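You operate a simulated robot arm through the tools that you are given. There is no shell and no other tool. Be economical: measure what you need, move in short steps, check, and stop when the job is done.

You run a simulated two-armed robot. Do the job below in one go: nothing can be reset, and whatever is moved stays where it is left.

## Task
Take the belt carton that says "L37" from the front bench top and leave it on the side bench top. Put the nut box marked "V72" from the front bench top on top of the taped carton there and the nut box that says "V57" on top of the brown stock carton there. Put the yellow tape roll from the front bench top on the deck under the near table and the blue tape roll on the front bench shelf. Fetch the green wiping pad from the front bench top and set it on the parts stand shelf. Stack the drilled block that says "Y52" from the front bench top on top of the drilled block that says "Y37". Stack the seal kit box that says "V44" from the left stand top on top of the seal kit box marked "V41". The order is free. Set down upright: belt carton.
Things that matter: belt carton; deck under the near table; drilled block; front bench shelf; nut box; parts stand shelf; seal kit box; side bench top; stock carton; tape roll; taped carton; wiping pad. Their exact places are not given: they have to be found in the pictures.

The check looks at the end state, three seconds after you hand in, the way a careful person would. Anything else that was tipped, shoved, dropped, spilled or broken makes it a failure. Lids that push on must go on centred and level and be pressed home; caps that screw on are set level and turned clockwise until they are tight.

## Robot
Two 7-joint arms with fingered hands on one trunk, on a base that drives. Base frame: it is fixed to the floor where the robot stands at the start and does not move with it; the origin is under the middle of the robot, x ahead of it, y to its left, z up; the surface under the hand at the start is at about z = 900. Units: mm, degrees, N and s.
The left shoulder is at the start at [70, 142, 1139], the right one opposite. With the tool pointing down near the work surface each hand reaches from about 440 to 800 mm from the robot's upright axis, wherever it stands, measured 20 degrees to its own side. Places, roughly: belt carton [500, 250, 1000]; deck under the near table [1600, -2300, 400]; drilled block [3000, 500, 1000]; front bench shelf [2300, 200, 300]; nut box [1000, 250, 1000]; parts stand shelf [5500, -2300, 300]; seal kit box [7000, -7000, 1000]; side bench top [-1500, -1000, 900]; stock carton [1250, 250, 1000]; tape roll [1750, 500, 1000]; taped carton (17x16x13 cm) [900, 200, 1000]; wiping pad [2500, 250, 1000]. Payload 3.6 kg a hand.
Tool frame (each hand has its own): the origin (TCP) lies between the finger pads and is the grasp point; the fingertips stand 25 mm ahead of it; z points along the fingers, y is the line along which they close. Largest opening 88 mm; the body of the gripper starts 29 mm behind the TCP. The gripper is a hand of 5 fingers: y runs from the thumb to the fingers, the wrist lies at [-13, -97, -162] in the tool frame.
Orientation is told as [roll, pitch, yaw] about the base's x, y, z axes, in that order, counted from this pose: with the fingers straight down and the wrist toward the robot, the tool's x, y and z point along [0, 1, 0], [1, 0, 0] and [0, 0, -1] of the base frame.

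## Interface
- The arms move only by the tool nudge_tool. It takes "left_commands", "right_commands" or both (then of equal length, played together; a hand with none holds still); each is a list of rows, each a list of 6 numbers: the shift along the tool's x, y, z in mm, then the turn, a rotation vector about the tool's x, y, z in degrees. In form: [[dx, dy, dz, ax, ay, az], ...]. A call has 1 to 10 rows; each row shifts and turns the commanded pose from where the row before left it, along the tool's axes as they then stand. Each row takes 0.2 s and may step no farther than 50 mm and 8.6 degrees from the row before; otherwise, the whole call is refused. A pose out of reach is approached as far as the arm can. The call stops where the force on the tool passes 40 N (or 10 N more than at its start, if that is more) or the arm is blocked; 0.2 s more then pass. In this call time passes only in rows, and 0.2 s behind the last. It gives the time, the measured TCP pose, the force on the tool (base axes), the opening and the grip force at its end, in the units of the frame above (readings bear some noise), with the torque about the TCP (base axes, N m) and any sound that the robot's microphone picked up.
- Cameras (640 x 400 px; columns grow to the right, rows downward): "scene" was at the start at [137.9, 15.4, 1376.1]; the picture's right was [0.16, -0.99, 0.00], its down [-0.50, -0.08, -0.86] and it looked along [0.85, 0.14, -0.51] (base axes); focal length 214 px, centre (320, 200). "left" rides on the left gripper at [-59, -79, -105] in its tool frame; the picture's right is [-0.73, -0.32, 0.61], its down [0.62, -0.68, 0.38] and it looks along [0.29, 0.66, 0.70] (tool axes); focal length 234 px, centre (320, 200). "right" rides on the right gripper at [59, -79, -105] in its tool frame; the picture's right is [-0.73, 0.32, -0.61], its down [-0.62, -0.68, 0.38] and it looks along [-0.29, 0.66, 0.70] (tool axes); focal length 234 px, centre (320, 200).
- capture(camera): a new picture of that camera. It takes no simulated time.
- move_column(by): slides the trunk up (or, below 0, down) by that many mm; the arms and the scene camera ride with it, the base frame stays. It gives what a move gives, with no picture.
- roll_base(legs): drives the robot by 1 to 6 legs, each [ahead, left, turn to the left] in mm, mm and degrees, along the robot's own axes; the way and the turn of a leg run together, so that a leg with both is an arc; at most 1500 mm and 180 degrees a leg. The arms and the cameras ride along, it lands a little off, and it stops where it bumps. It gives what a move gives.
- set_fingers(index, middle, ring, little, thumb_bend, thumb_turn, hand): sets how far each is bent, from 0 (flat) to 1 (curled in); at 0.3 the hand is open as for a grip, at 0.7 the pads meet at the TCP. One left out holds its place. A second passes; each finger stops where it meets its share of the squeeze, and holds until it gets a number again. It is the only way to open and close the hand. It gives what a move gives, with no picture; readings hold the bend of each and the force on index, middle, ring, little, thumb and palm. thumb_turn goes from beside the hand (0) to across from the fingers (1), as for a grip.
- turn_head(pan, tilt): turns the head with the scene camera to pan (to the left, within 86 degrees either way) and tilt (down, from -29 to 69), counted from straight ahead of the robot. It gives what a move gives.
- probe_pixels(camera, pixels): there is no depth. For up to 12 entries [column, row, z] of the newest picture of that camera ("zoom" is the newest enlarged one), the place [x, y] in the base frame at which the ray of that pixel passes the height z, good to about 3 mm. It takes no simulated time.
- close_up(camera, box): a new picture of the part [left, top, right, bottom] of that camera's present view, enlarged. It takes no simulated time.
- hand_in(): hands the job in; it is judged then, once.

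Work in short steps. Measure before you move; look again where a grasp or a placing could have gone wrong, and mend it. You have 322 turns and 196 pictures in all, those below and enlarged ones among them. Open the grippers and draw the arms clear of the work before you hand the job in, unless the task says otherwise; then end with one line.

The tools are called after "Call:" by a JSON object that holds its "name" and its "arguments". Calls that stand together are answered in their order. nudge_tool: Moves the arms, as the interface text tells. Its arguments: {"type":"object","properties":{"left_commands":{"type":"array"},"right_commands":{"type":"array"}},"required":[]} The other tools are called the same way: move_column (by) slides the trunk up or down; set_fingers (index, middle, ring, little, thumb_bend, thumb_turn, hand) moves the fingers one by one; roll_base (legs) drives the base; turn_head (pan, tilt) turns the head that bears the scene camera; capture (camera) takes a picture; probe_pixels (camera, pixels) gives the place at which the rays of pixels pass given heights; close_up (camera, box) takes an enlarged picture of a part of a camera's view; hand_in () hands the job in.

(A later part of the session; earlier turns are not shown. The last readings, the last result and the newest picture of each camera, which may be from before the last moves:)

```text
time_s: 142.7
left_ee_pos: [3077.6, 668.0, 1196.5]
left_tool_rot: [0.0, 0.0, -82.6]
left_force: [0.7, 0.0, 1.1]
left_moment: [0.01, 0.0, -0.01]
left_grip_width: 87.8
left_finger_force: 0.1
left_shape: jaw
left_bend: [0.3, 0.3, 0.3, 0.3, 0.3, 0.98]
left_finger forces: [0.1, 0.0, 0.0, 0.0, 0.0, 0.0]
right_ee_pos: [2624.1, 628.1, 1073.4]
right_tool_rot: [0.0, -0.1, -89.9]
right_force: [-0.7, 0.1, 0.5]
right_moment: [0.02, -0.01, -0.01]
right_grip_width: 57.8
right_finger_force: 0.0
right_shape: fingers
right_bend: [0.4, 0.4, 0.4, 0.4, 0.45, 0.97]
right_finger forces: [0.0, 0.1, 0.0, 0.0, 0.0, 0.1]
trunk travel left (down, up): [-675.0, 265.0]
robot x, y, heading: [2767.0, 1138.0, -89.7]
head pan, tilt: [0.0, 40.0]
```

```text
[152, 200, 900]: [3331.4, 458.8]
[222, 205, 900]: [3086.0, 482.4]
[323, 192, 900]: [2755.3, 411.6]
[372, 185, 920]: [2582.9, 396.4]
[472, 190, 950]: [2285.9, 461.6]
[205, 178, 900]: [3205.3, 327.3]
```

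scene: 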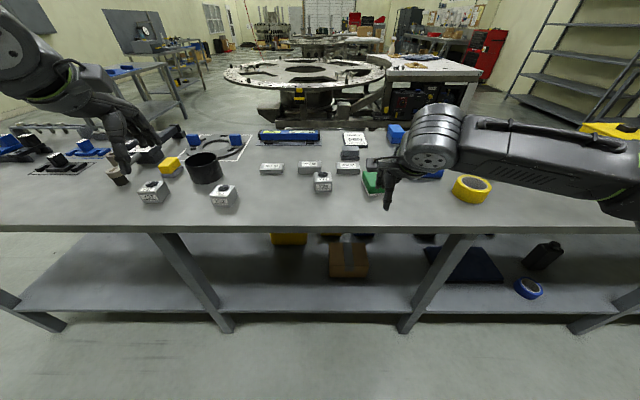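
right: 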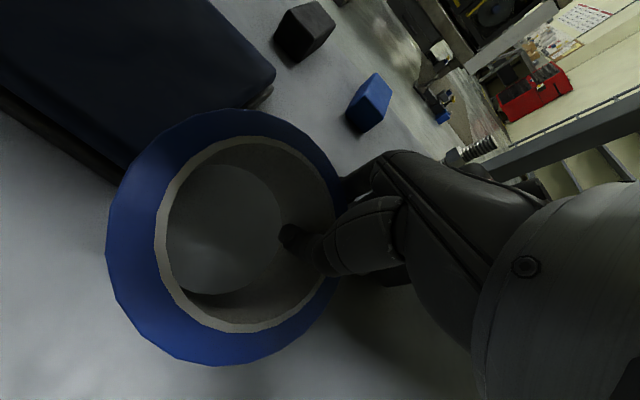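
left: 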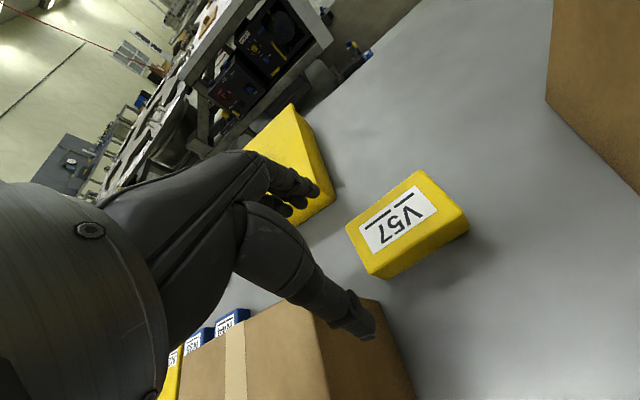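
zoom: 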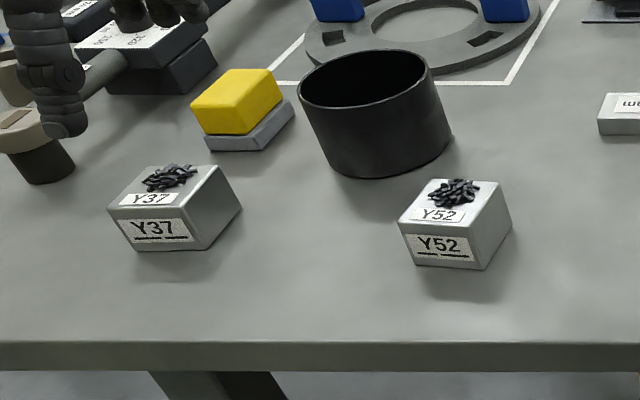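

Y52 is at ≈(3086,482), Y37 at ≈(3331,459); both seem to have dark chips on top. I raise the left hand and drive closer to inspect.

Call:
{"name": "nudge_tool", "arguments": {"left_commands": [[0, 0, -45, 0, 0, 0], [0, 0, -45, 0, 0, 0], [-40, 0, -20, 0, 0, 0], [-45, 0, 0, 0, 0, 0]]}}

Call:
{"name": "roll_base", "arguments": {"legs": [[0, 510, 0], [255, 0, 0]]}}

Call:
{"name": "turn_head", "arguments": {"pan": 0, "tilt": 55}}

Call:
{"name": "capture", "arguments": {"camera": "scene"}}

```text
time_s: 143.7
left_ee_pos: [2990.7, 658.5, 1306.8]
left_tool_rot: [0.2, 0.1, -82.7]
left_force: [0.1, 0.8, 0.5]
left_moment: [0.02, -0.02, 0.03]
left_grip_width: 87.7
left_finger_force: 0.0
left_shape: jaw
left_bend: [0.3, 0.3, 0.3, 0.3, 0.3, 0.98]
left_finger forces: [0.0, 0.1, 0.0, 0.0, 0.0, 0.0]
right_ee_pos: [2620.7, 626.4, 1072.0]
right_tool_rot: [0.1, -0.1, -89.9]
right_force: [0.7, -0.1, 0.4]
right_moment: [-0.01, 0.0, 0.01]
right_grip_width: 57.6
right_finger_force: 0.0
right_shape: fingers
right_bend: [0.4, 0.4, 0.4, 0.4, 0.45, 0.97]
right_finger forces: [0.0, 0.0, 0.1, 0.0, 0.0, 0.0]
trunk travel left (down, up): [-675.0, 265.0]
robot x, y, heading: [2766.2, 1138.3, -89.7]
head pan, tilt: [0.0, 40.0]
```

```text
time_s: 148.1
left_ee_pos: [3492.7, 402.2, 1306.2]
left_tool_rot: [0.0, 0.0, -83.6]
left_force: [-0.5, -0.1, -0.5]
left_moment: [0.0, -0.02, 0.01]
left_grip_width: 87.6
left_finger_force: 0.1
left_shape: jaw
left_bend: [0.3, 0.3, 0.3, 0.3, 0.3, 0.98]
left_finger forces: [0.1, 0.1, 0.0, 0.0, 0.0, 0.1]
right_ee_pos: [3120.5, 374.2, 1074.3]
right_tool_rot: [0.1, -0.1, -90.7]
right_force: [0.2, 0.7, 0.0]
right_moment: [0.02, 0.02, 0.01]
right_grip_width: 57.9
right_finger_force: 0.0
right_shape: fingers
right_bend: [0.4, 0.4, 0.4, 0.4, 0.45, 0.97]
right_finger forces: [0.0, 0.0, 0.0, 0.1, 0.0, 0.0]
trunk travel left (down, up): [-675.0, 265.0]
robot x, y, heading: [3270.4, 886.6, -90.6]
head pan, tilt: [0.0, 40.0]
```

```text
time_s: 148.9
left_ee_pos: [3493.1, 400.1, 1304.7]
left_tool_rot: [0.0, 0.0, -83.6]
left_force: [0.5, 0.4, -0.7]
left_moment: [0.03, -0.04, -0.05]
left_grip_width: 87.9
left_finger_force: 0.0
left_shape: jaw
left_bend: [0.3, 0.3, 0.3, 0.3, 0.3, 0.98]
left_finger forces: [0.1, 0.0, 0.0, 0.0, 0.1, 0.0]
right_ee_pos: [3120.2, 372.4, 1073.8]
right_tool_rot: [0.1, 0.0, -90.8]
right_force: [0.0, 0.4, -0.1]
right_moment: [0.0, -0.04, -0.01]
right_grip_width: 58.0
right_finger_force: 0.1
right_shape: fingers
right_bend: [0.4, 0.4, 0.4, 0.4, 0.45, 0.97]
right_finger forces: [0.0, 0.0, 0.0, 0.0, 0.1, 0.1]
trunk travel left (down, up): [-675.0, 265.0]
robot x, y, heading: [3272.4, 886.4, -90.4]
head pan, tilt: [0.0, 55.0]
```

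```text
128 pictures are left
```

scene: 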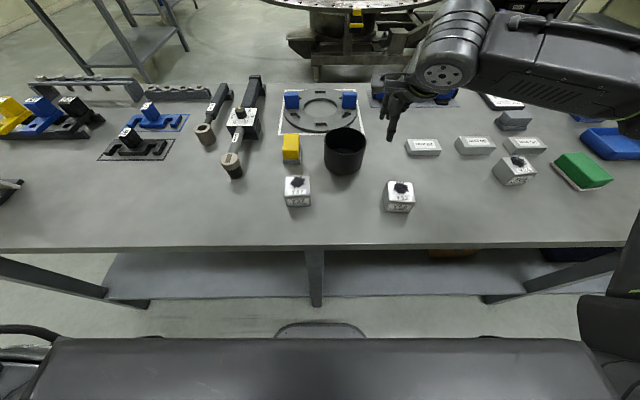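

Call:
{"name": "close_up", "arguments": {"camera": "scene", "box": [265, 165, 345, 215]}}

Call:
{"name": "close_up", "arguments": {"camera": "scene", "box": [360, 170, 440, 220]}}

```text
8.00 times, centred on (305, 190) of scene
```

zoom: 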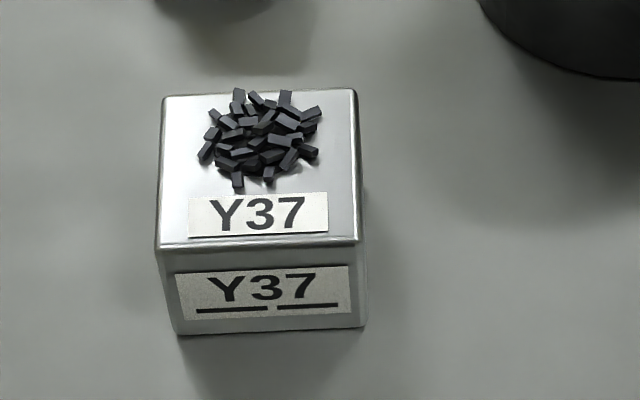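

```text
8.00 times, centred on (400, 195) of scene
```

zoom: 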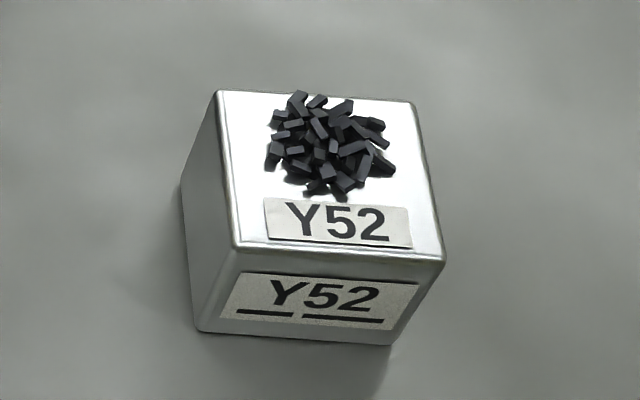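

Loose chips lie on both blocks, and a black bin stands behind. For clean stacking I should tip Y37's chips into the bin first. I measure blocks and bin.

Call:
{"name": "probe_pixels", "arguments": {"camera": "scene", "pixels": [[287.5, 206.6, 900], [310.6, 205.6, 900], [284.6, 196, 950], [310.2, 195.4, 950], [284.6, 196, 960], [285.4, 177.1, 955], [309.5, 176.3, 955], [325, 146, 1000], [366, 146, 1000], [345, 127, 1000], [345, 174, 900], [345, 158, 1000]]}}

Call:
{"name": "probe_pixels", "arguments": {"camera": "zoom", "pixels": [[200, 328, 900], [390, 345, 900], [238, 248, 955], [445, 258, 955], [218, 92, 955], [413, 103, 955]]}}

Call:
{"name": "close_up", "arguments": {"camera": "scene", "box": [300, 110, 400, 185]}}

```text
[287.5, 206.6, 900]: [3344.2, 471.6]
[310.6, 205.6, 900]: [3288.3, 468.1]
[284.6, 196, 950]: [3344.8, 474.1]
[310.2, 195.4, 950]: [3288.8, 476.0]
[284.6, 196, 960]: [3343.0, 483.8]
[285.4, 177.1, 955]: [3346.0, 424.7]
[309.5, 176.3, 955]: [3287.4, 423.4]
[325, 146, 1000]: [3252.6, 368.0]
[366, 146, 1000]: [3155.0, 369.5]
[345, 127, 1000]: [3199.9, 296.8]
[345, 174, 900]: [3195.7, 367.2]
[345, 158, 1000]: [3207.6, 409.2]
```

```text
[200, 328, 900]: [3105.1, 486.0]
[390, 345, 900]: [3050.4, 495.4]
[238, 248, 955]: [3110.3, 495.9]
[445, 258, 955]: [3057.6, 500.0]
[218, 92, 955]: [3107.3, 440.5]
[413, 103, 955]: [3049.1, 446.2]
```

```text
5.33 times, centred on (350, 148) of scene
```

zoom: 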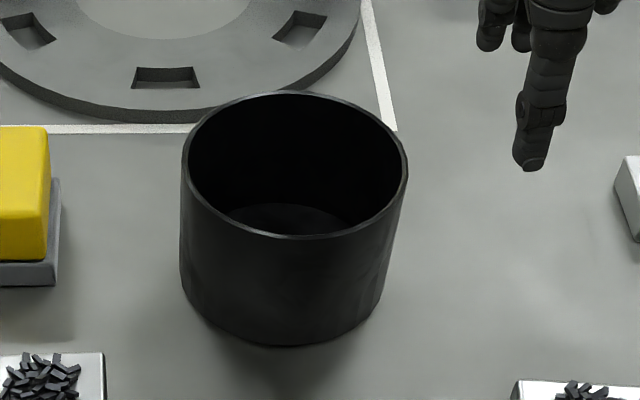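

Y37: 57×52×48 mm centred (3316,446), top ≈948. Bin: centre ≈(3203,316), radius ≈51, rim z≈968. I open the right hand and turn it to yaw 0 so it grips Y37 across x, away from the chips.

Call:
{"name": "set_fingers", "arguments": {"hand": "right", "index": 0.3, "middle": 0.3, "ring": 0.3, "little": 0.3, "thumb_bend": 0.3}}

Call:
{"name": "nudge_tool", "arguments": {"right_commands": [[0, -5, -10, 0, 0, -8.6], [0, 0, -10, 0, 0, -8.6], [0, 0, -10, 0, 0, -8.6], [0, 0, 0, 0, 0, -8.6], [0, 0, 0, 0, 0, -8.6], [0, 0, 0, 0, 0, -8.6], [0, 0, 0, 0, 0, -8.6], [0, 0, 0, 0, 0, -8.6], [0, 0, 0, 0, 0, -8.6], [0, 0, 0, 0, 0, -8.6]]}}

Call:
{"name": "nudge_tool", "arguments": {"right_commands": [[15, 40, 0, 0, 0, -4.5], [15, 40, 0, 0, 0, 0], [15, 40, 0, 0, 0, 0], [15, 38, 0, 0, 0, 0], [12, 38, 0, 0, 0, 0], [0, 0, 35, 0, 0, 0], [0, 0, 35, 0, 0, 0]]}}

Call:
{"name": "capture", "arguments": {"camera": "right"}}

Call:
{"name": "close_up", "arguments": {"camera": "scene", "box": [240, 100, 400, 215]}}

```text
time_s: 149.9
left_ee_pos: [3493.4, 399.0, 1306.5]
left_tool_rot: [0.0, 0.1, -83.6]
left_force: [-0.7, -0.5, -0.6]
left_moment: [0.03, 0.03, 0.0]
left_grip_width: 87.8
left_finger_force: 0.1
left_shape: jaw
left_bend: [0.3, 0.3, 0.3, 0.3, 0.3, 0.98]
left_finger forces: [0.0, 0.0, 0.1, 0.0, 0.0, 0.0]
right_ee_pos: [3119.3, 373.6, 1072.7]
right_tool_rot: [-0.1, -0.1, -90.8]
right_force: [-0.2, -0.5, -0.3]
right_moment: [0.03, 0.0, 0.02]
right_grip_width: 84.6
right_finger_force: 0.1
right_shape: fingers
right_bend: [0.3, 0.3, 0.3, 0.3, 0.3, 0.97]
right_finger forces: [0.1, 0.1, 0.0, 0.0, 0.0, 0.0]
trunk travel left (down, up): [-675.0, 265.0]
robot x, y, heading: [3272.5, 884.4, -90.8]
head pan, tilt: [0.0, 55.0]
```

```text
time_s: 152.1
left_ee_pos: [3493.2, 401.2, 1305.5]
left_tool_rot: [0.0, 0.0, -83.6]
left_force: [-0.2, 0.4, 0.4]
left_moment: [-0.01, 0.0, 0.02]
left_grip_width: 87.8
left_finger_force: 0.1
left_shape: jaw
left_bend: [0.3, 0.3, 0.3, 0.3, 0.3, 0.98]
left_finger forces: [0.1, 0.1, 0.0, 0.0, 0.1, 0.0]
right_ee_pos: [3120.4, 380.3, 1103.7]
right_tool_rot: [-0.1, 0.0, -4.7]
right_force: [0.5, -0.4, 0.0]
right_moment: [0.01, 0.01, 0.01]
right_grip_width: 84.2
right_finger_force: 0.0
right_shape: fingers
right_bend: [0.3, 0.3, 0.3, 0.3, 0.3, 0.97]
right_finger forces: [0.0, 0.0, 0.0, 0.0, 0.0, 0.0]
trunk travel left (down, up): [-675.0, 265.0]
robot x, y, heading: [3269.3, 884.5, -90.6]
head pan, tilt: [0.0, 55.0]
```

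```text
time_s: 153.7
left_ee_pos: [3492.6, 400.4, 1305.5]
left_tool_rot: [0.0, 0.0, -83.6]
left_force: [0.6, 1.0, 0.6]
left_moment: [0.04, 0.0, 0.03]
left_grip_width: 87.7
left_finger_force: 0.1
left_shape: jaw
left_bend: [0.3, 0.3, 0.3, 0.3, 0.3, 0.98]
left_finger forces: [0.1, 0.0, 0.0, 0.0, 0.0, 0.0]
right_ee_pos: [3319.0, 447.6, 1032.8]
right_tool_rot: [-0.1, 0.0, -0.3]
right_force: [-0.5, -0.3, -0.5]
right_moment: [0.05, 0.02, -0.02]
right_grip_width: 84.3
right_finger_force: 0.0
right_shape: fingers
right_bend: [0.3, 0.3, 0.3, 0.3, 0.3, 0.97]
right_finger forces: [0.0, 0.0, 0.0, 0.0, 0.1, 0.1]
trunk travel left (down, up): [-675.0, 265.0]
robot x, y, heading: [3272.9, 886.8, -90.9]
head pan, tilt: [0.0, 55.0]
```

```text
124 pictures are left
```

right: 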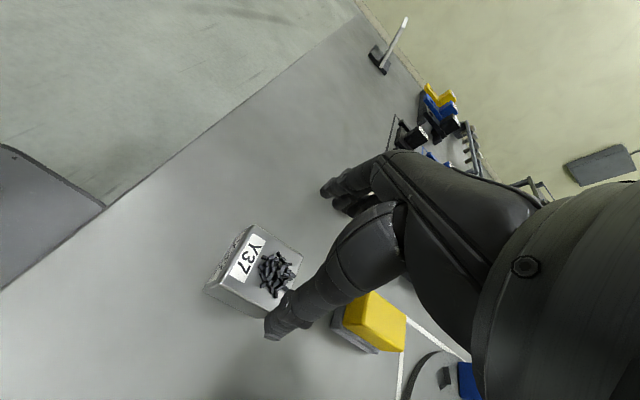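

```text
3.48 times, centred on (320, 158) of scene
```

zoom: 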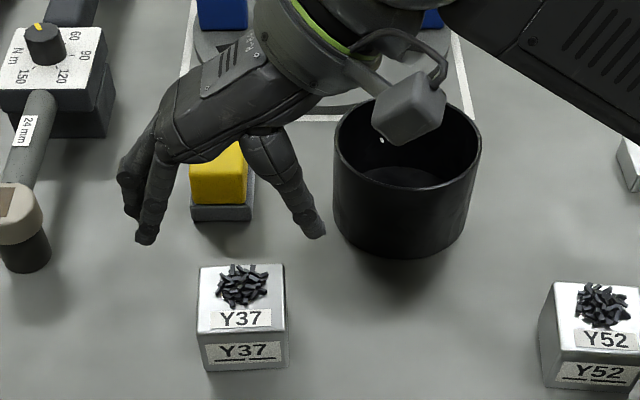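

I check Y37's location in the right view and the yellow block's near edge.

Call:
{"name": "probe_pixels", "arguments": {"camera": "right", "pixels": [[248, 225, 948], [213, 272, 948], [303, 256, 948], [206, 288, 900]]}}

Call:
{"name": "probe_pixels", "arguments": {"camera": "zoom", "pixels": [[192, 220, 900], [250, 220, 900], [197, 312, 948], [287, 310, 948], [201, 268, 948], [283, 264, 948], [205, 371, 900], [288, 366, 900]]}}

```text
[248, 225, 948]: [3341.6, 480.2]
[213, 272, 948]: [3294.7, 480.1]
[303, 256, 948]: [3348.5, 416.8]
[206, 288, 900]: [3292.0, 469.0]
```

```text
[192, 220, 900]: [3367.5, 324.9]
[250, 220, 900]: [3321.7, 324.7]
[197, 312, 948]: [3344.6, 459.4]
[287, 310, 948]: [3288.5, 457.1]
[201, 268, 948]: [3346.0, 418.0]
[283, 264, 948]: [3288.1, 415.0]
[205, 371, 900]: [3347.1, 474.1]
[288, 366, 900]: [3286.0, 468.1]
```

Hand is centred over Y37. I descend to z≈941.

Call:
{"name": "nudge_tool", "arguments": {"right_commands": [[0, -1, 40, 0, 0, 0], [0, 0, 30, 0, 0, 0], [0, 0, 15, 0, 0, 0], [0, 0, 6, 0, 0, 0]]}}

Call:
{"name": "capture", "arguments": {"camera": "right"}}

```text
time_s: 154.7
left_ee_pos: [3491.9, 400.5, 1304.4]
left_tool_rot: [0.0, 0.0, -83.6]
left_force: [0.3, -0.3, -0.9]
left_moment: [0.02, 0.0, 0.01]
left_grip_width: 88.2
left_finger_force: 0.1
left_shape: jaw
left_bend: [0.3, 0.3, 0.3, 0.3, 0.3, 0.98]
left_finger forces: [0.0, 0.0, 0.0, 0.0, 0.0, 0.0]
right_ee_pos: [3316.8, 447.3, 941.8]
right_tool_rot: [-0.1, 0.0, -0.3]
right_force: [0.7, 0.2, 1.0]
right_moment: [0.0, 0.0, 0.01]
right_grip_width: 84.4
right_finger_force: 0.1
right_shape: fingers
right_bend: [0.3, 0.3, 0.3, 0.3, 0.3, 0.97]
right_finger forces: [0.0, 0.1, 0.1, 0.1, 0.0, 0.1]
trunk travel left (down, up): [-675.0, 265.0]
robot x, y, heading: [3273.1, 882.4, -90.5]
head pan, tilt: [0.0, 55.0]
```

```text
122 pictures are left
```

right: 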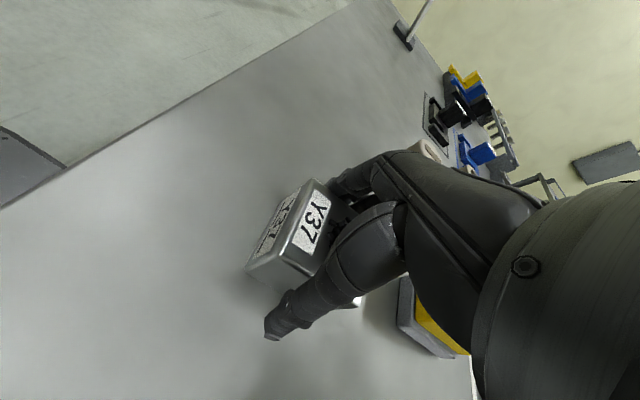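

Good straddle. I close and lift to ~1050, then check.

Call:
{"name": "set_fingers", "arguments": {"hand": "right", "index": 0.7, "middle": 0.7, "ring": 0.7, "little": 0.7, "thumb_bend": 0.7}}

Call:
{"name": "nudge_tool", "arguments": {"right_commands": [[0, 0, -15, 0, 0, 0], [0, 0, -25, 0, 0, 0], [0, 0, -35, 0, 0, 0], [0, 0, -35, 0, 0, 0]]}}

Call:
{"name": "capture", "arguments": {"camera": "right"}}

Call:
{"name": "close_up", "arguments": {"camera": "scene", "box": [240, 100, 400, 215]}}

```text
time_s: 155.7
left_ee_pos: [3492.8, 399.9, 1304.8]
left_tool_rot: [0.1, 0.0, -83.5]
left_force: [-0.1, -0.3, 0.3]
left_moment: [0.03, 0.04, -0.03]
left_grip_width: 88.0
left_finger_force: 0.0
left_shape: jaw
left_bend: [0.3, 0.3, 0.3, 0.3, 0.3, 0.98]
left_finger forces: [0.0, 0.1, 0.1, 0.0, 0.0, 0.1]
right_ee_pos: [3317.0, 447.8, 943.1]
right_tool_rot: [-0.1, 0.0, -0.3]
right_force: [2.9, 1.6, 3.7]
right_moment: [-0.07, -0.31, 0.08]
right_grip_width: 56.2
right_finger_force: 24.2
right_shape: fingers
right_bend: [0.46, 0.52, 0.51, 0.7, 0.44, 0.94]
right_finger forces: [9.9, 7.3, 7.6, 0.3, 22.6, 0.0]
trunk travel left (down, up): [-675.0, 265.0]
robot x, y, heading: [3269.7, 882.2, -90.7]
head pan, tilt: [0.0, 55.0]
```

```text
time_s: 156.7
left_ee_pos: [3493.1, 400.3, 1306.1]
left_tool_rot: [-0.1, 0.0, -83.6]
left_force: [-0.1, 0.1, -0.1]
left_moment: [0.03, 0.04, 0.0]
left_grip_width: 87.7
left_finger_force: 0.1
left_shape: jaw
left_bend: [0.3, 0.3, 0.3, 0.3, 0.3, 0.98]
left_finger forces: [0.0, 0.0, 0.1, 0.1, 0.0, 0.1]
right_ee_pos: [3316.8, 447.7, 1052.6]
right_tool_rot: [0.0, 0.1, -0.3]
right_force: [0.0, 0.3, -3.5]
right_moment: [0.0, -0.03, 0.0]
right_grip_width: 55.9
right_finger_force: 22.6
right_shape: fingers
right_bend: [0.47, 0.53, 0.52, 0.7, 0.44, 0.94]
right_finger forces: [9.2, 6.5, 7.1, 0.3, 23.0, 0.1]
trunk travel left (down, up): [-675.0, 265.0]
robot x, y, heading: [3271.9, 884.8, -90.5]
head pan, tilt: [0.0, 55.0]
```

```text
121 pictures are left
```

right: 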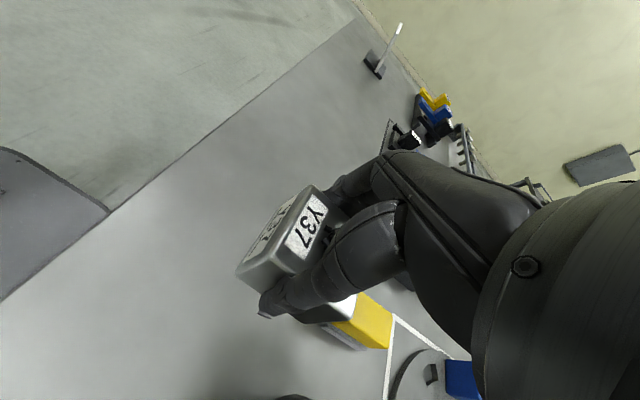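

```text
3.48 times, centred on (320, 158) of scene
```

zoom: 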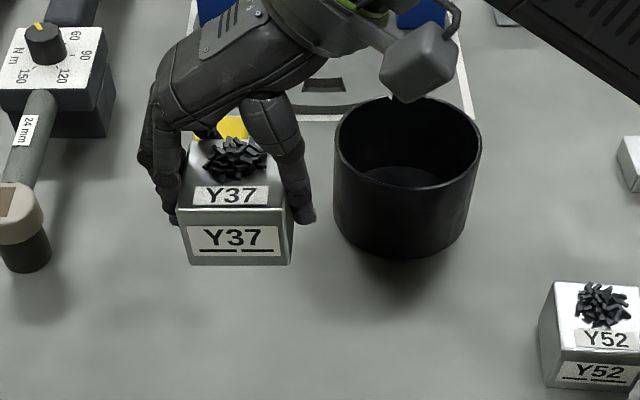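

Chips stay on. I carry Y37 above the bin, aiming TCP at (3203,286).

Call:
{"name": "nudge_tool", "arguments": {"right_commands": [[-27, -19, -5, 0, 0, 0], [-27, -19, 0, 0, 0, 0], [-27, -19, 0, 0, 0, 0], [-27, -19, 0, 0, 0, 0], [-27, -19, 0, 0, 0, 0], [-26, -19, 0, 0, 0, 0]]}}

Call:
{"name": "close_up", "arguments": {"camera": "scene", "box": [260, 90, 420, 205]}}

Call:
{"name": "capture", "arguments": {"camera": "right"}}

```text
time_s: 158.1
left_ee_pos: [3493.0, 399.5, 1305.6]
left_tool_rot: [0.0, 0.2, -83.7]
left_force: [0.2, -0.3, 0.5]
left_moment: [0.01, 0.03, -0.01]
left_grip_width: 87.7
left_finger_force: 0.1
left_shape: jaw
left_bend: [0.3, 0.3, 0.3, 0.3, 0.3, 0.98]
left_finger forces: [0.0, 0.1, 0.0, 0.0, 0.1, 0.0]
right_ee_pos: [3202.9, 287.0, 1057.5]
right_tool_rot: [-0.1, 0.0, -0.3]
right_force: [0.1, 0.5, -4.1]
right_moment: [-0.01, -0.04, 0.01]
right_grip_width: 55.8
right_finger_force: 22.6
right_shape: fingers
right_bend: [0.47, 0.53, 0.52, 0.7, 0.44, 0.94]
right_finger forces: [9.3, 6.4, 6.8, 0.4, 22.5, 0.0]
trunk travel left (down, up): [-675.0, 265.0]
robot x, y, heading: [3268.4, 885.8, -90.8]
head pan, tilt: [0.0, 55.0]
```

```text
3.48 times, centred on (340, 148) of scene
```

zoom: 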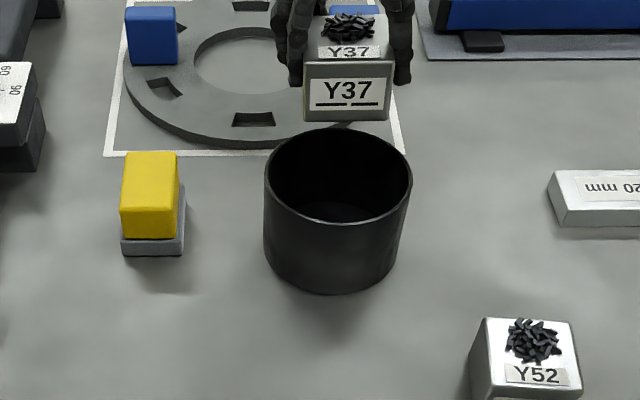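

```text
118 pictures are left
```

right: 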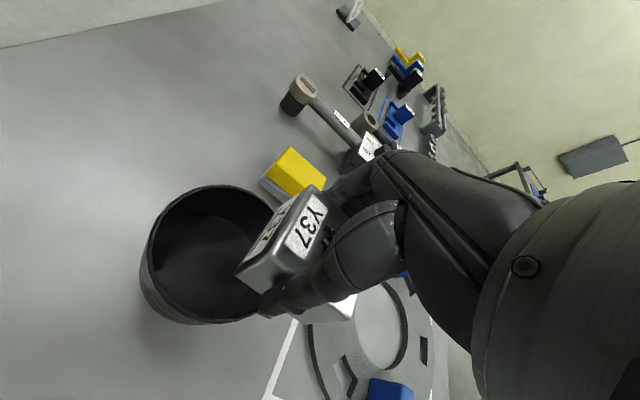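

I probe rim points from both cameras to fix the bin's rim height and centre.

Call:
{"name": "probe_pixels", "arguments": {"camera": "right", "pixels": [[146, 258, 970], [215, 186, 970], [190, 319, 970], [146, 258, 1000], [215, 186, 1000], [190, 319, 1000]]}}

Call:
{"name": "probe_pixels", "arguments": {"camera": "zoom", "pixels": [[265, 182, 970], [412, 178, 970], [337, 128, 970], [335, 222, 970], [265, 182, 1000], [412, 178, 1000], [337, 128, 1000], [335, 222, 1000]]}}

```text
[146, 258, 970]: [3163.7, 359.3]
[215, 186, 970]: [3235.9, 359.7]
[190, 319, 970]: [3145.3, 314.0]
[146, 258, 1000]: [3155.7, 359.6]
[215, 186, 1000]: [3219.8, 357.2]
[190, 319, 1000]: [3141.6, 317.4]
```

```text
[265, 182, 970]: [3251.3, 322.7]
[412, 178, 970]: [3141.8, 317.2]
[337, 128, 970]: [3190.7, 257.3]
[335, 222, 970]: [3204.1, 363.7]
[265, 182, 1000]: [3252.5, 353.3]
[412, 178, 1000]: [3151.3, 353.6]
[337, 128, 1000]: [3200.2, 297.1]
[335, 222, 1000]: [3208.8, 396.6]
```

Bin rim z≈970, centre (3198,314), r≈54. I raise slightly for camera clearance and begin tilting the block toward the robot (about tool y).

Call:
{"name": "nudge_tool", "arguments": {"right_commands": [[0, -4, -15, 0, 0, 0], [0, 0, 0, 0, -8.5, 0], [0, 0, 0, 0, -8.5, 0], [0, 0, 0, 0, -8.5, 0], [0, 0, 0, 0, -8.5, 0]]}}

Call:
{"name": "close_up", "arguments": {"camera": "scene", "box": [260, 80, 420, 205]}}

```text
time_s: 159.3
left_ee_pos: [3491.6, 401.0, 1305.7]
left_tool_rot: [-0.1, -0.1, -83.5]
left_force: [0.2, -0.2, -0.3]
left_moment: [0.01, 0.02, -0.01]
left_grip_width: 87.8
left_finger_force: 0.1
left_shape: jaw
left_bend: [0.3, 0.3, 0.3, 0.3, 0.3, 0.98]
left_finger forces: [0.0, 0.0, 0.0, 0.0, 0.0, 0.0]
right_ee_pos: [3196.8, 286.2, 1072.7]
right_tool_rot: [-34.2, -0.1, -0.3]
right_force: [0.3, 0.3, -3.9]
right_moment: [0.04, -0.02, -0.01]
right_grip_width: 55.9
right_finger_force: 22.2
right_shape: fingers
right_bend: [0.47, 0.53, 0.53, 0.7, 0.45, 0.93]
right_finger forces: [8.9, 6.2, 6.7, 0.4, 22.2, 0.0]
trunk travel left (down, up): [-675.0, 265.0]
robot x, y, heading: [3267.6, 883.2, -90.4]
head pan, tilt: [0.0, 55.0]
```

```text
3.20 times, centred on (340, 142) of scene
```

zoom: 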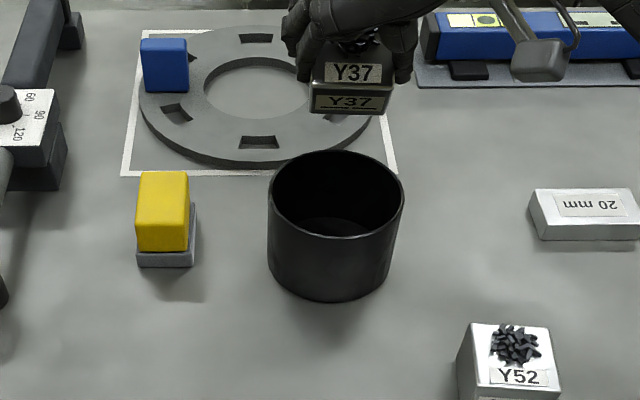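

Chips still on at 34°. I continue tilting to about 68°.

Call:
{"name": "nudge_tool", "arguments": {"right_commands": [[0, 0, 0, 0, -8.5, 0], [0, 0, 0, 0, -8.5, 0], [0, 0, 0, 0, -8.5, 0], [0, 0, 0, 0, -8.5, 0]]}}

Call:
{"name": "close_up", "arguments": {"camera": "scene", "box": [260, 80, 420, 205]}}

Call:
{"name": "capture", "arguments": {"camera": "right"}}

```text
time_s: 160.3
left_ee_pos: [3491.1, 400.0, 1305.9]
left_tool_rot: [-0.1, 0.0, -83.6]
left_force: [-0.1, -0.2, 0.0]
left_moment: [0.0, -0.02, 0.0]
left_grip_width: 87.9
left_finger_force: 0.2
left_shape: jaw
left_bend: [0.3, 0.3, 0.3, 0.3, 0.3, 0.98]
left_finger forces: [0.0, 0.0, 0.1, 0.0, 0.0, 0.1]
right_ee_pos: [3198.2, 285.4, 1074.1]
right_tool_rot: [-68.2, 0.0, -0.4]
right_force: [0.6, 0.2, -3.8]
right_moment: [0.05, -0.05, 0.02]
right_grip_width: 56.0
right_finger_force: 22.4
right_shape: fingers
right_bend: [0.47, 0.53, 0.53, 0.7, 0.45, 0.93]
right_finger forces: [9.1, 6.1, 6.6, 0.4, 22.3, 0.0]
trunk travel left (down, up): [-675.0, 265.0]
robot x, y, heading: [3271.4, 887.7, -90.5]
head pan, tilt: [0.0, 55.0]
```

```text
3.20 times, centred on (340, 142) of scene
```

zoom: 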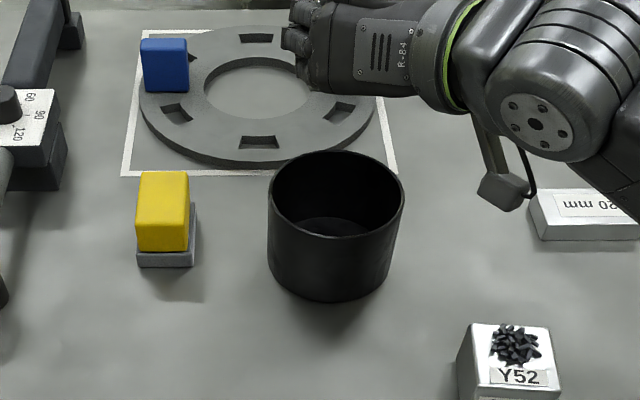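

```text
115 pictures are left
```

right: 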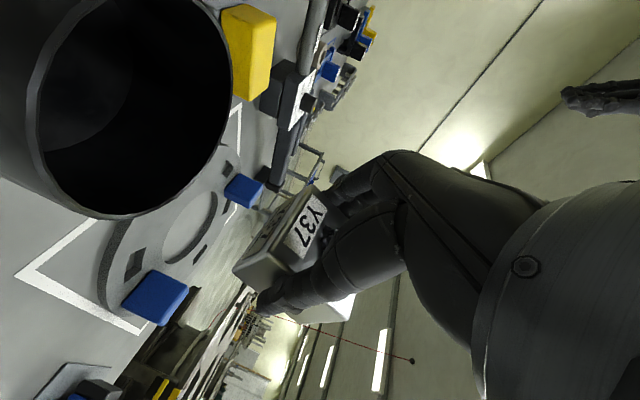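

I can't see the chips fall yet; I tilt on to ~100° and look again.

Call:
{"name": "nudge_tool", "arguments": {"right_commands": [[0, 0, 0, 0, -8.5, 0], [0, 0, 0, 0, -8.5, 0], [0, 0, 0, 0, -8.5, 0], [0, 0, 0, 0, -8.5, 0]]}}

Call:
{"name": "close_up", "arguments": {"camera": "scene", "box": [260, 60, 420, 185]}}

```text
time_s: 161.3
left_ee_pos: [3492.6, 399.6, 1305.7]
left_tool_rot: [0.0, 0.0, -83.6]
left_force: [0.0, 0.1, -0.5]
left_moment: [0.01, 0.0, -0.03]
left_grip_width: 88.0
left_finger_force: 0.0
left_shape: jaw
left_bend: [0.3, 0.3, 0.3, 0.3, 0.3, 0.98]
left_finger forces: [0.0, 0.0, 0.0, 0.0, 0.0, 0.0]
right_ee_pos: [3199.2, 286.4, 1072.5]
right_tool_rot: [-102.2, 0.0, -0.3]
right_force: [0.0, 0.7, -3.9]
right_moment: [0.07, -0.03, -0.03]
right_grip_width: 56.0
right_finger_force: 22.0
right_shape: fingers
right_bend: [0.47, 0.53, 0.53, 0.7, 0.45, 0.93]
right_finger forces: [9.1, 5.9, 6.4, 0.6, 22.5, 0.0]
trunk travel left (down, up): [-675.0, 265.0]
robot x, y, heading: [3272.9, 889.2, -90.9]
head pan, tilt: [0.0, 55.0]
```

```text
3.20 times, centred on (340, 122) of scene
```

zoom: 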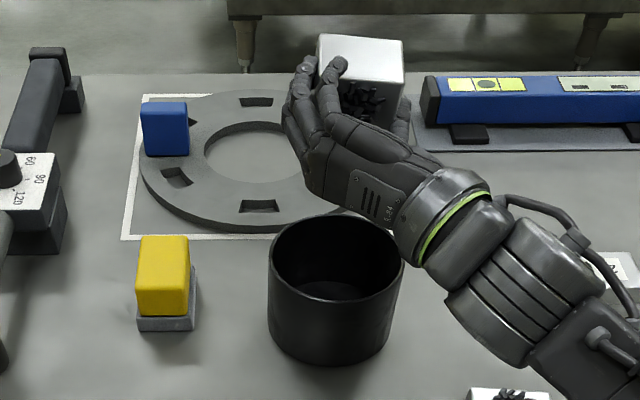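

Chips still cling at 102°. I zoom in on them.

Call:
{"name": "close_up", "arguments": {"camera": "scene", "box": [325, 65, 373, 97]}}

```text
12.50 times, centred on (349, 81) of scene
```

zoom: 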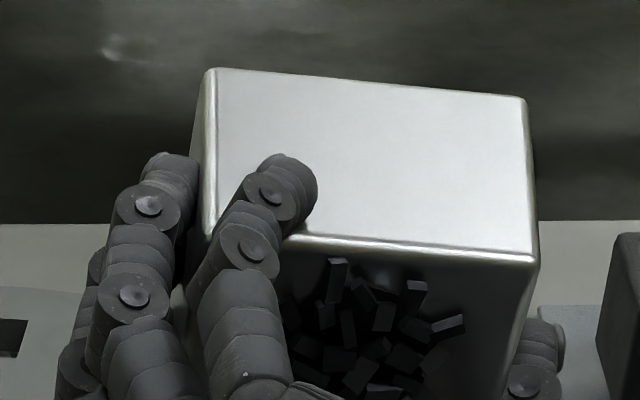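

The clump clings. I tilt further to ~135° above the bin and shake lightly.

Call:
{"name": "nudge_tool", "arguments": {"right_commands": [[0, 0, 0, 0, -8.5, 0], [0, 0, 0, 0, -8.5, 0], [0, 0, 0, 0, -8.5, 0], [0, 0, 0, 0, -8.5, 0], [0, 0, 12, 0, 0, 0], [0, 0, -12, 0, 0, 0], [0, 0, 12, 0, 0, 0], [0, 0, -12, 0, 0, 0]]}}

Call:
{"name": "close_up", "arguments": {"camera": "scene", "box": [260, 60, 420, 185]}}

```text
time_s: 163.3
left_ee_pos: [3443.7, 414.1, 1314.9]
left_tool_rot: [-1.0, -1.2, -88.1]
left_force: [0.5, -1.1, -0.4]
left_moment: [0.02, -0.02, 0.0]
left_grip_width: 87.8
left_finger_force: 0.0
left_shape: jaw
left_bend: [0.3, 0.3, 0.3, 0.3, 0.3, 0.98]
left_finger forces: [0.0, 0.0, 0.0, 0.1, 0.1, 0.0]
right_ee_pos: [3134.0, 318.0, 1165.8]
right_tool_rot: [-146.0, 0.7, -5.1]
right_force: [-0.3, -0.3, -4.1]
right_moment: [0.04, -0.01, 0.01]
right_grip_width: 55.7
right_finger_force: 23.2
right_shape: fingers
right_bend: [0.47, 0.54, 0.53, 0.7, 0.45, 0.93]
right_finger forces: [9.8, 5.6, 6.4, 0.9, 22.9, 0.0]
trunk travel left (down, up): [-675.0, 265.0]
robot x, y, heading: [3242.1, 886.8, -95.3]
head pan, tilt: [0.0, 55.0]
stopped in row 8 (right hand): the arm was blocked; the commanded pose is now the measured one
```

```text
3.20 times, centred on (340, 122) of scene
```

zoom: 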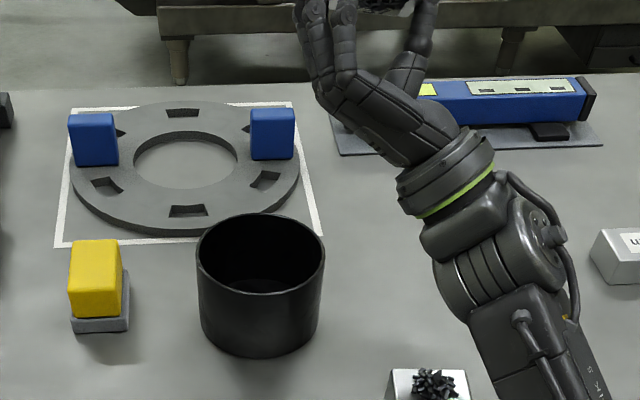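

The arm was blocked and the base got turned a little. I look at the whole scene for harm.

Call:
{"name": "capture", "arguments": {"camera": "scene"}}

```text
111 pictures are left
```

scene: 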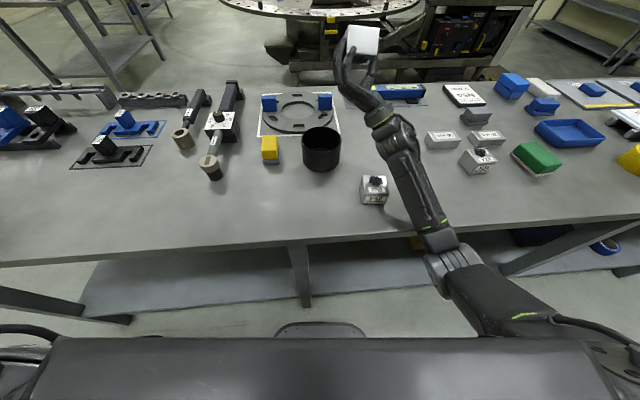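

It seems the elbow met the bench edge; objects look undisturbed. I rotate the hand back level.

Call:
{"name": "nudge_tool", "arguments": {"right_commands": [[0, 0, 0, 0, 8.5, 0], [0, 0, 0, 0, 8.5, 0], [0, 0, 0, 0, 8.5, 0], [0, 0, 0, 0, 8.5, 0], [0, 0, 0, 0, 8.5, 0], [0, 0, 0, 0, 8.5, 0], [0, 0, 0, 0, 8.5, 0], [0, 0, 0, 0, 8.5, 0], [0, 0, 0, 0, 8.5, 0], [0, 0, 0, 0, 8.5, 0]]}}

Call:
{"name": "capture", "arguments": {"camera": "scene"}}

```text
time_s: 165.5
left_ee_pos: [3426.9, 384.8, 1305.1]
left_tool_rot: [0.0, 0.1, -87.9]
left_force: [-0.3, -0.5, 0.2]
left_moment: [0.01, 0.02, -0.02]
left_grip_width: 88.0
left_finger_force: 0.0
left_shape: jaw
left_bend: [0.3, 0.3, 0.3, 0.3, 0.3, 0.98]
left_finger forces: [0.0, 0.0, 0.0, 0.0, 0.0, 0.0]
right_ee_pos: [3121.8, 289.5, 1139.9]
right_tool_rot: [-58.3, 0.1, -4.7]
right_force: [0.5, -0.2, -4.5]
right_moment: [0.05, -0.04, -0.02]
right_grip_width: 55.4
right_finger_force: 21.5
right_shape: fingers
right_bend: [0.47, 0.54, 0.54, 0.7, 0.45, 0.93]
right_finger forces: [9.6, 5.6, 6.0, 1.2, 21.3, 0.0]
trunk travel left (down, up): [-675.0, 265.0]
robot x, y, heading: [3238.9, 885.2, -94.9]
head pan, tilt: [0.0, 55.0]
```

```text
110 pictures are left
```

scene: 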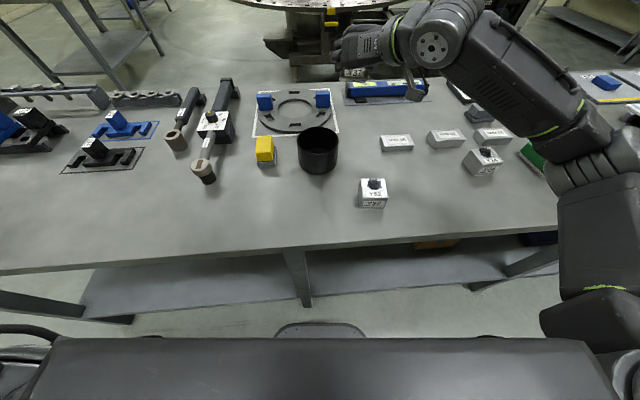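

All objects look in place. I finish levelling the block and view it.

Call:
{"name": "nudge_tool", "arguments": {"right_commands": [[0, 0, 0, 0, 8.33, 0], [0, 0, 0, 0, 8.33, 0], [0, 0, 0, 0, 8.33, 0], [0, 0, 0, 0, 8.33, 0], [0, 0, 0, 0, 8.33, 0], [0, 0, 0, 0, 8.33, 0], [0, 0, 0, 0, 8.33, 0]]}}

Call:
{"name": "close_up", "arguments": {"camera": "scene", "box": [280, 40, 440, 220]}}

```text
time_s: 167.1
left_ee_pos: [3428.4, 384.8, 1304.8]
left_tool_rot: [-0.1, -0.1, -87.9]
left_force: [-0.5, 0.3, 0.5]
left_moment: [0.01, 0.05, 0.06]
left_grip_width: 87.3
left_finger_force: 0.0
left_shape: jaw
left_bend: [0.3, 0.3, 0.3, 0.3, 0.3, 0.98]
left_finger forces: [0.1, 0.1, 0.1, 0.1, 0.0, 0.1]
right_ee_pos: [3122.8, 289.2, 1141.2]
right_tool_rot: [-0.3, 0.0, -4.8]
right_force: [0.1, 0.9, -3.8]
right_moment: [0.0, -0.05, 0.02]
right_grip_width: 55.1
right_finger_force: 21.3
right_shape: fingers
right_bend: [0.47, 0.54, 0.54, 0.7, 0.45, 0.93]
right_finger forces: [8.8, 5.5, 6.3, 1.2, 20.4, 0.1]
trunk travel left (down, up): [-675.0, 265.0]
robot x, y, heading: [3242.7, 886.1, -95.1]
head pan, tilt: [0.0, 55.0]
```

```text
2.22 times, centred on (360, 130) of scene
```

zoom: 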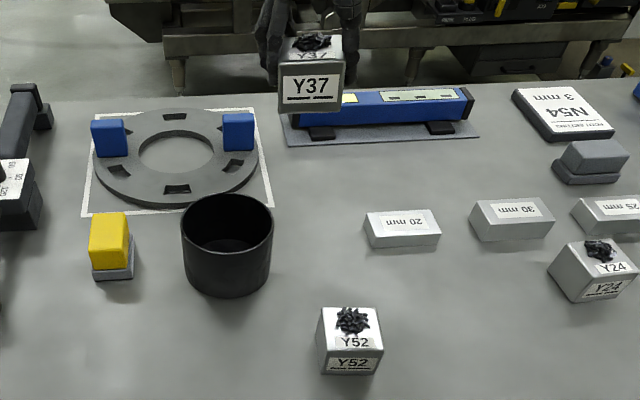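

The clump is stuck to the block. I straighten the base and set Y37 back at its place.

Call:
{"name": "roll_base", "arguments": {"legs": [[0, 30, 5]]}}

```text
time_s: 168.0
left_ee_pos: [3493.2, 400.9, 1306.6]
left_tool_rot: [0.4, -0.1, -83.0]
left_force: [0.1, 0.3, 0.1]
left_moment: [0.02, -0.03, 0.03]
left_grip_width: 87.7
left_finger_force: 0.1
left_shape: jaw
left_bend: [0.3, 0.3, 0.3, 0.3, 0.3, 0.98]
left_finger forces: [0.1, 0.0, 0.0, 0.0, 0.0, 0.0]
right_ee_pos: [3199.2, 280.0, 1139.3]
right_tool_rot: [-0.2, -0.3, 0.1]
right_force: [-0.2, 0.1, -3.7]
right_moment: [0.04, -0.02, 0.02]
right_grip_width: 55.2
right_finger_force: 21.2
right_shape: fingers
right_bend: [0.47, 0.54, 0.54, 0.7, 0.45, 0.93]
right_finger forces: [9.0, 5.5, 6.0, 1.3, 20.4, 0.0]
trunk travel left (down, up): [-675.0, 265.0]
robot x, y, heading: [3269.5, 881.0, -90.4]
head pan, tilt: [0.0, 55.0]
```

Call:
{"name": "nudge_tool", "arguments": {"right_commands": [[33, 23, 10, 0, 0, 0], [33, 23, 20, 0, 0, 0], [33, 23, 20, 0, 0, 0], [33, 24, 25, 0, 0, 0], [34, 24, 25, 0, 0, 0], [0, 0, 30, 0, 0, 0]]}}

Call:
{"name": "close_up", "arguments": {"camera": "scene", "box": [240, 100, 400, 215]}}

```text
time_s: 169.4
left_ee_pos: [3497.1, 400.6, 1306.1]
left_tool_rot: [0.2, 0.0, -83.0]
left_force: [0.0, 0.2, -0.6]
left_moment: [0.03, 0.02, 0.01]
left_grip_width: 87.9
left_finger_force: 0.1
left_shape: jaw
left_bend: [0.3, 0.3, 0.3, 0.3, 0.3, 0.98]
left_finger forces: [0.0, 0.1, 0.0, 0.0, 0.0, 0.0]
right_ee_pos: [3320.0, 446.9, 1011.2]
right_tool_rot: [-0.1, -0.1, 0.1]
right_force: [-1.0, -0.7, -3.8]
right_moment: [0.01, -0.03, 0.02]
right_grip_width: 54.7
right_finger_force: 20.2
right_shape: fingers
right_bend: [0.47, 0.54, 0.54, 0.7, 0.45, 0.93]
right_finger forces: [8.6, 5.4, 5.8, 1.4, 19.6, 0.1]
trunk travel left (down, up): [-675.0, 265.0]
robot x, y, heading: [3271.4, 881.0, -90.2]
head pan, tilt: [0.0, 55.0]
```

```text
3.48 times, centred on (320, 158) of scene
```

zoom: 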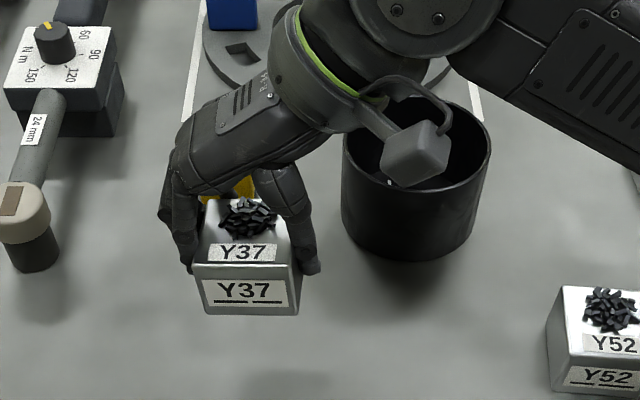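

I lower Y37 onto the bench, release and rise a little.

Call:
{"name": "nudge_tool", "arguments": {"right_commands": [[0, -3, 30, 0, 0, 0], [0, 0, 22, 0, 0, 0], [0, 0, 9, 0, 0, 0], [0, 0, 4, 0, 0, 0], [0, 0, 2, 0, 0, 0]]}}

Call:
{"name": "set_fingers", "arguments": {"hand": "right", "index": 0.3, "middle": 0.3, "ring": 0.3, "little": 0.3, "thumb_bend": 0.3}}

Call:
{"name": "nudge_tool", "arguments": {"right_commands": [[0, 0, -8, 0, 0, 0], [0, 0, -15, 0, 0, 0], [-8, 0, -10, 0, 0, 0]]}}

Call:
{"name": "close_up", "arguments": {"camera": "scene", "box": [240, 120, 400, 225]}}

```text
time_s: 170.6
left_ee_pos: [3496.2, 403.7, 1306.7]
left_tool_rot: [0.2, -0.1, -82.9]
left_force: [-1.1, -0.1, -0.7]
left_moment: [-0.02, 0.0, 0.01]
left_grip_width: 87.8
left_finger_force: 0.0
left_shape: jaw
left_bend: [0.3, 0.3, 0.3, 0.3, 0.3, 0.98]
left_finger forces: [0.1, 0.0, 0.0, 0.0, 0.1, 0.1]
right_ee_pos: [3315.1, 447.7, 945.4]
right_tool_rot: [-0.4, -0.4, 0.1]
right_force: [-1.9, 0.7, 16.4]
right_moment: [-0.17, -0.34, -0.01]
right_grip_width: 55.0
right_finger_force: 23.0
right_shape: fingers
right_bend: [0.47, 0.54, 0.54, 0.7, 0.45, 0.93]
right_finger forces: [7.7, 6.0, 6.7, 1.3, 24.2, 0.1]
trunk travel left (down, up): [-675.0, 265.0]
robot x, y, heading: [3267.3, 887.2, -90.0]
head pan, tilt: [0.0, 55.0]
```

```text
time_s: 171.6
left_ee_pos: [3498.5, 402.4, 1305.7]
left_tool_rot: [0.0, -0.1, -83.0]
left_force: [0.3, 0.1, 0.7]
left_moment: [-0.01, 0.0, -0.05]
left_grip_width: 87.8
left_finger_force: 0.1
left_shape: jaw
left_bend: [0.3, 0.3, 0.3, 0.3, 0.3, 0.98]
left_finger forces: [0.0, 0.1, 0.0, 0.0, 0.1, 0.0]
right_ee_pos: [3316.0, 446.2, 943.3]
right_tool_rot: [-0.2, -0.1, 0.2]
right_force: [0.3, -0.6, -0.3]
right_moment: [0.01, 0.01, -0.02]
right_grip_width: 84.2
right_finger_force: 0.0
right_shape: fingers
right_bend: [0.3, 0.3, 0.3, 0.3, 0.3, 0.97]
right_finger forces: [0.1, 0.1, 0.0, 0.0, 0.1, 0.1]
trunk travel left (down, up): [-675.0, 265.0]
robot x, y, heading: [3269.9, 882.3, -89.8]
head pan, tilt: [0.0, 55.0]
```

```text
time_s: 172.4
left_ee_pos: [3498.8, 402.2, 1305.5]
left_tool_rot: [0.0, -0.1, -83.1]
left_force: [0.0, -0.4, 0.5]
left_moment: [0.01, 0.0, -0.01]
left_grip_width: 87.8
left_finger_force: 0.0
left_shape: jaw
left_bend: [0.3, 0.3, 0.3, 0.3, 0.3, 0.98]
left_finger forces: [0.0, 0.0, 0.0, 0.0, 0.0, 0.1]
right_ee_pos: [3316.8, 438.6, 978.1]
right_tool_rot: [-0.2, 0.0, 0.1]
right_force: [-0.2, 1.1, -0.2]
right_moment: [0.0, 0.01, -0.02]
right_grip_width: 84.3
right_finger_force: 0.1
right_shape: fingers
right_bend: [0.3, 0.3, 0.3, 0.3, 0.3, 0.97]
right_finger forces: [0.0, 0.0, 0.1, 0.0, 0.1, 0.1]
trunk travel left (down, up): [-675.0, 265.0]
robot x, y, heading: [3271.9, 883.3, -90.3]
head pan, tilt: [0.0, 55.0]
```

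```text
3.81 times, centred on (320, 172) of scene
```

zoom: 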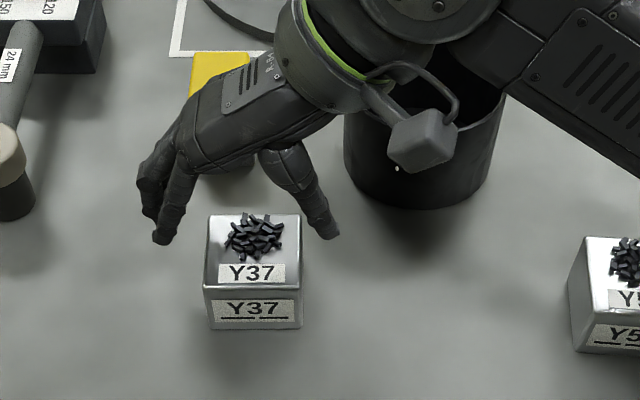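

Y37 is back upright. I close the fingertips gently just above its top to try picking the chip clump.

Call:
{"name": "set_fingers", "arguments": {"hand": "right", "index": 0.7, "middle": 0.7, "ring": 0.7, "little": 0.7, "thumb_bend": 0.7}}

Call:
{"name": "close_up", "arguments": {"camera": "scene", "box": [260, 150, 350, 215]}}

```text
time_s: 173.4
left_ee_pos: [3497.8, 402.7, 1306.1]
left_tool_rot: [0.1, 0.0, -83.0]
left_force: [-0.1, -0.2, -0.1]
left_moment: [-0.03, 0.02, 0.01]
left_grip_width: 87.9
left_finger_force: 0.1
left_shape: jaw
left_bend: [0.3, 0.3, 0.3, 0.3, 0.3, 0.98]
left_finger forces: [0.0, 0.0, 0.0, 0.0, 0.0, 0.0]
right_ee_pos: [3315.7, 440.2, 976.2]
right_tool_rot: [-0.2, -0.1, 0.2]
right_force: [1.0, -0.6, 0.7]
right_moment: [0.01, 0.01, 0.01]
right_grip_width: 0.1
right_finger_force: 0.1
right_shape: fingers
right_bend: [0.7, 0.7, 0.7, 0.7, 0.7, 0.97]
right_finger forces: [0.0, 0.0, 0.1, 0.0, 0.0, 0.0]
trunk travel left (down, up): [-675.0, 265.0]
robot x, y, heading: [3273.3, 883.9, -89.6]
head pan, tilt: [0.0, 55.0]
```

```text
6.15 times, centred on (305, 182) of scene
```

zoom: 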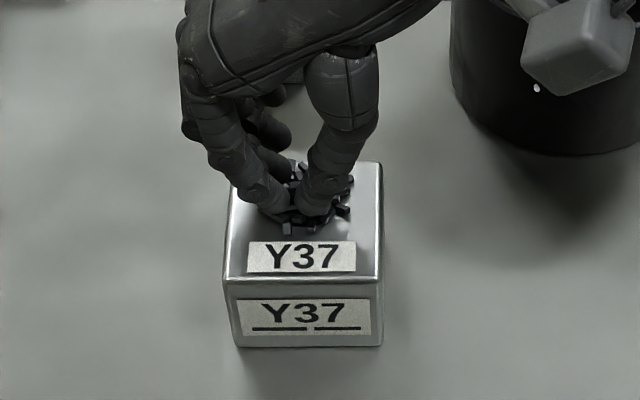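

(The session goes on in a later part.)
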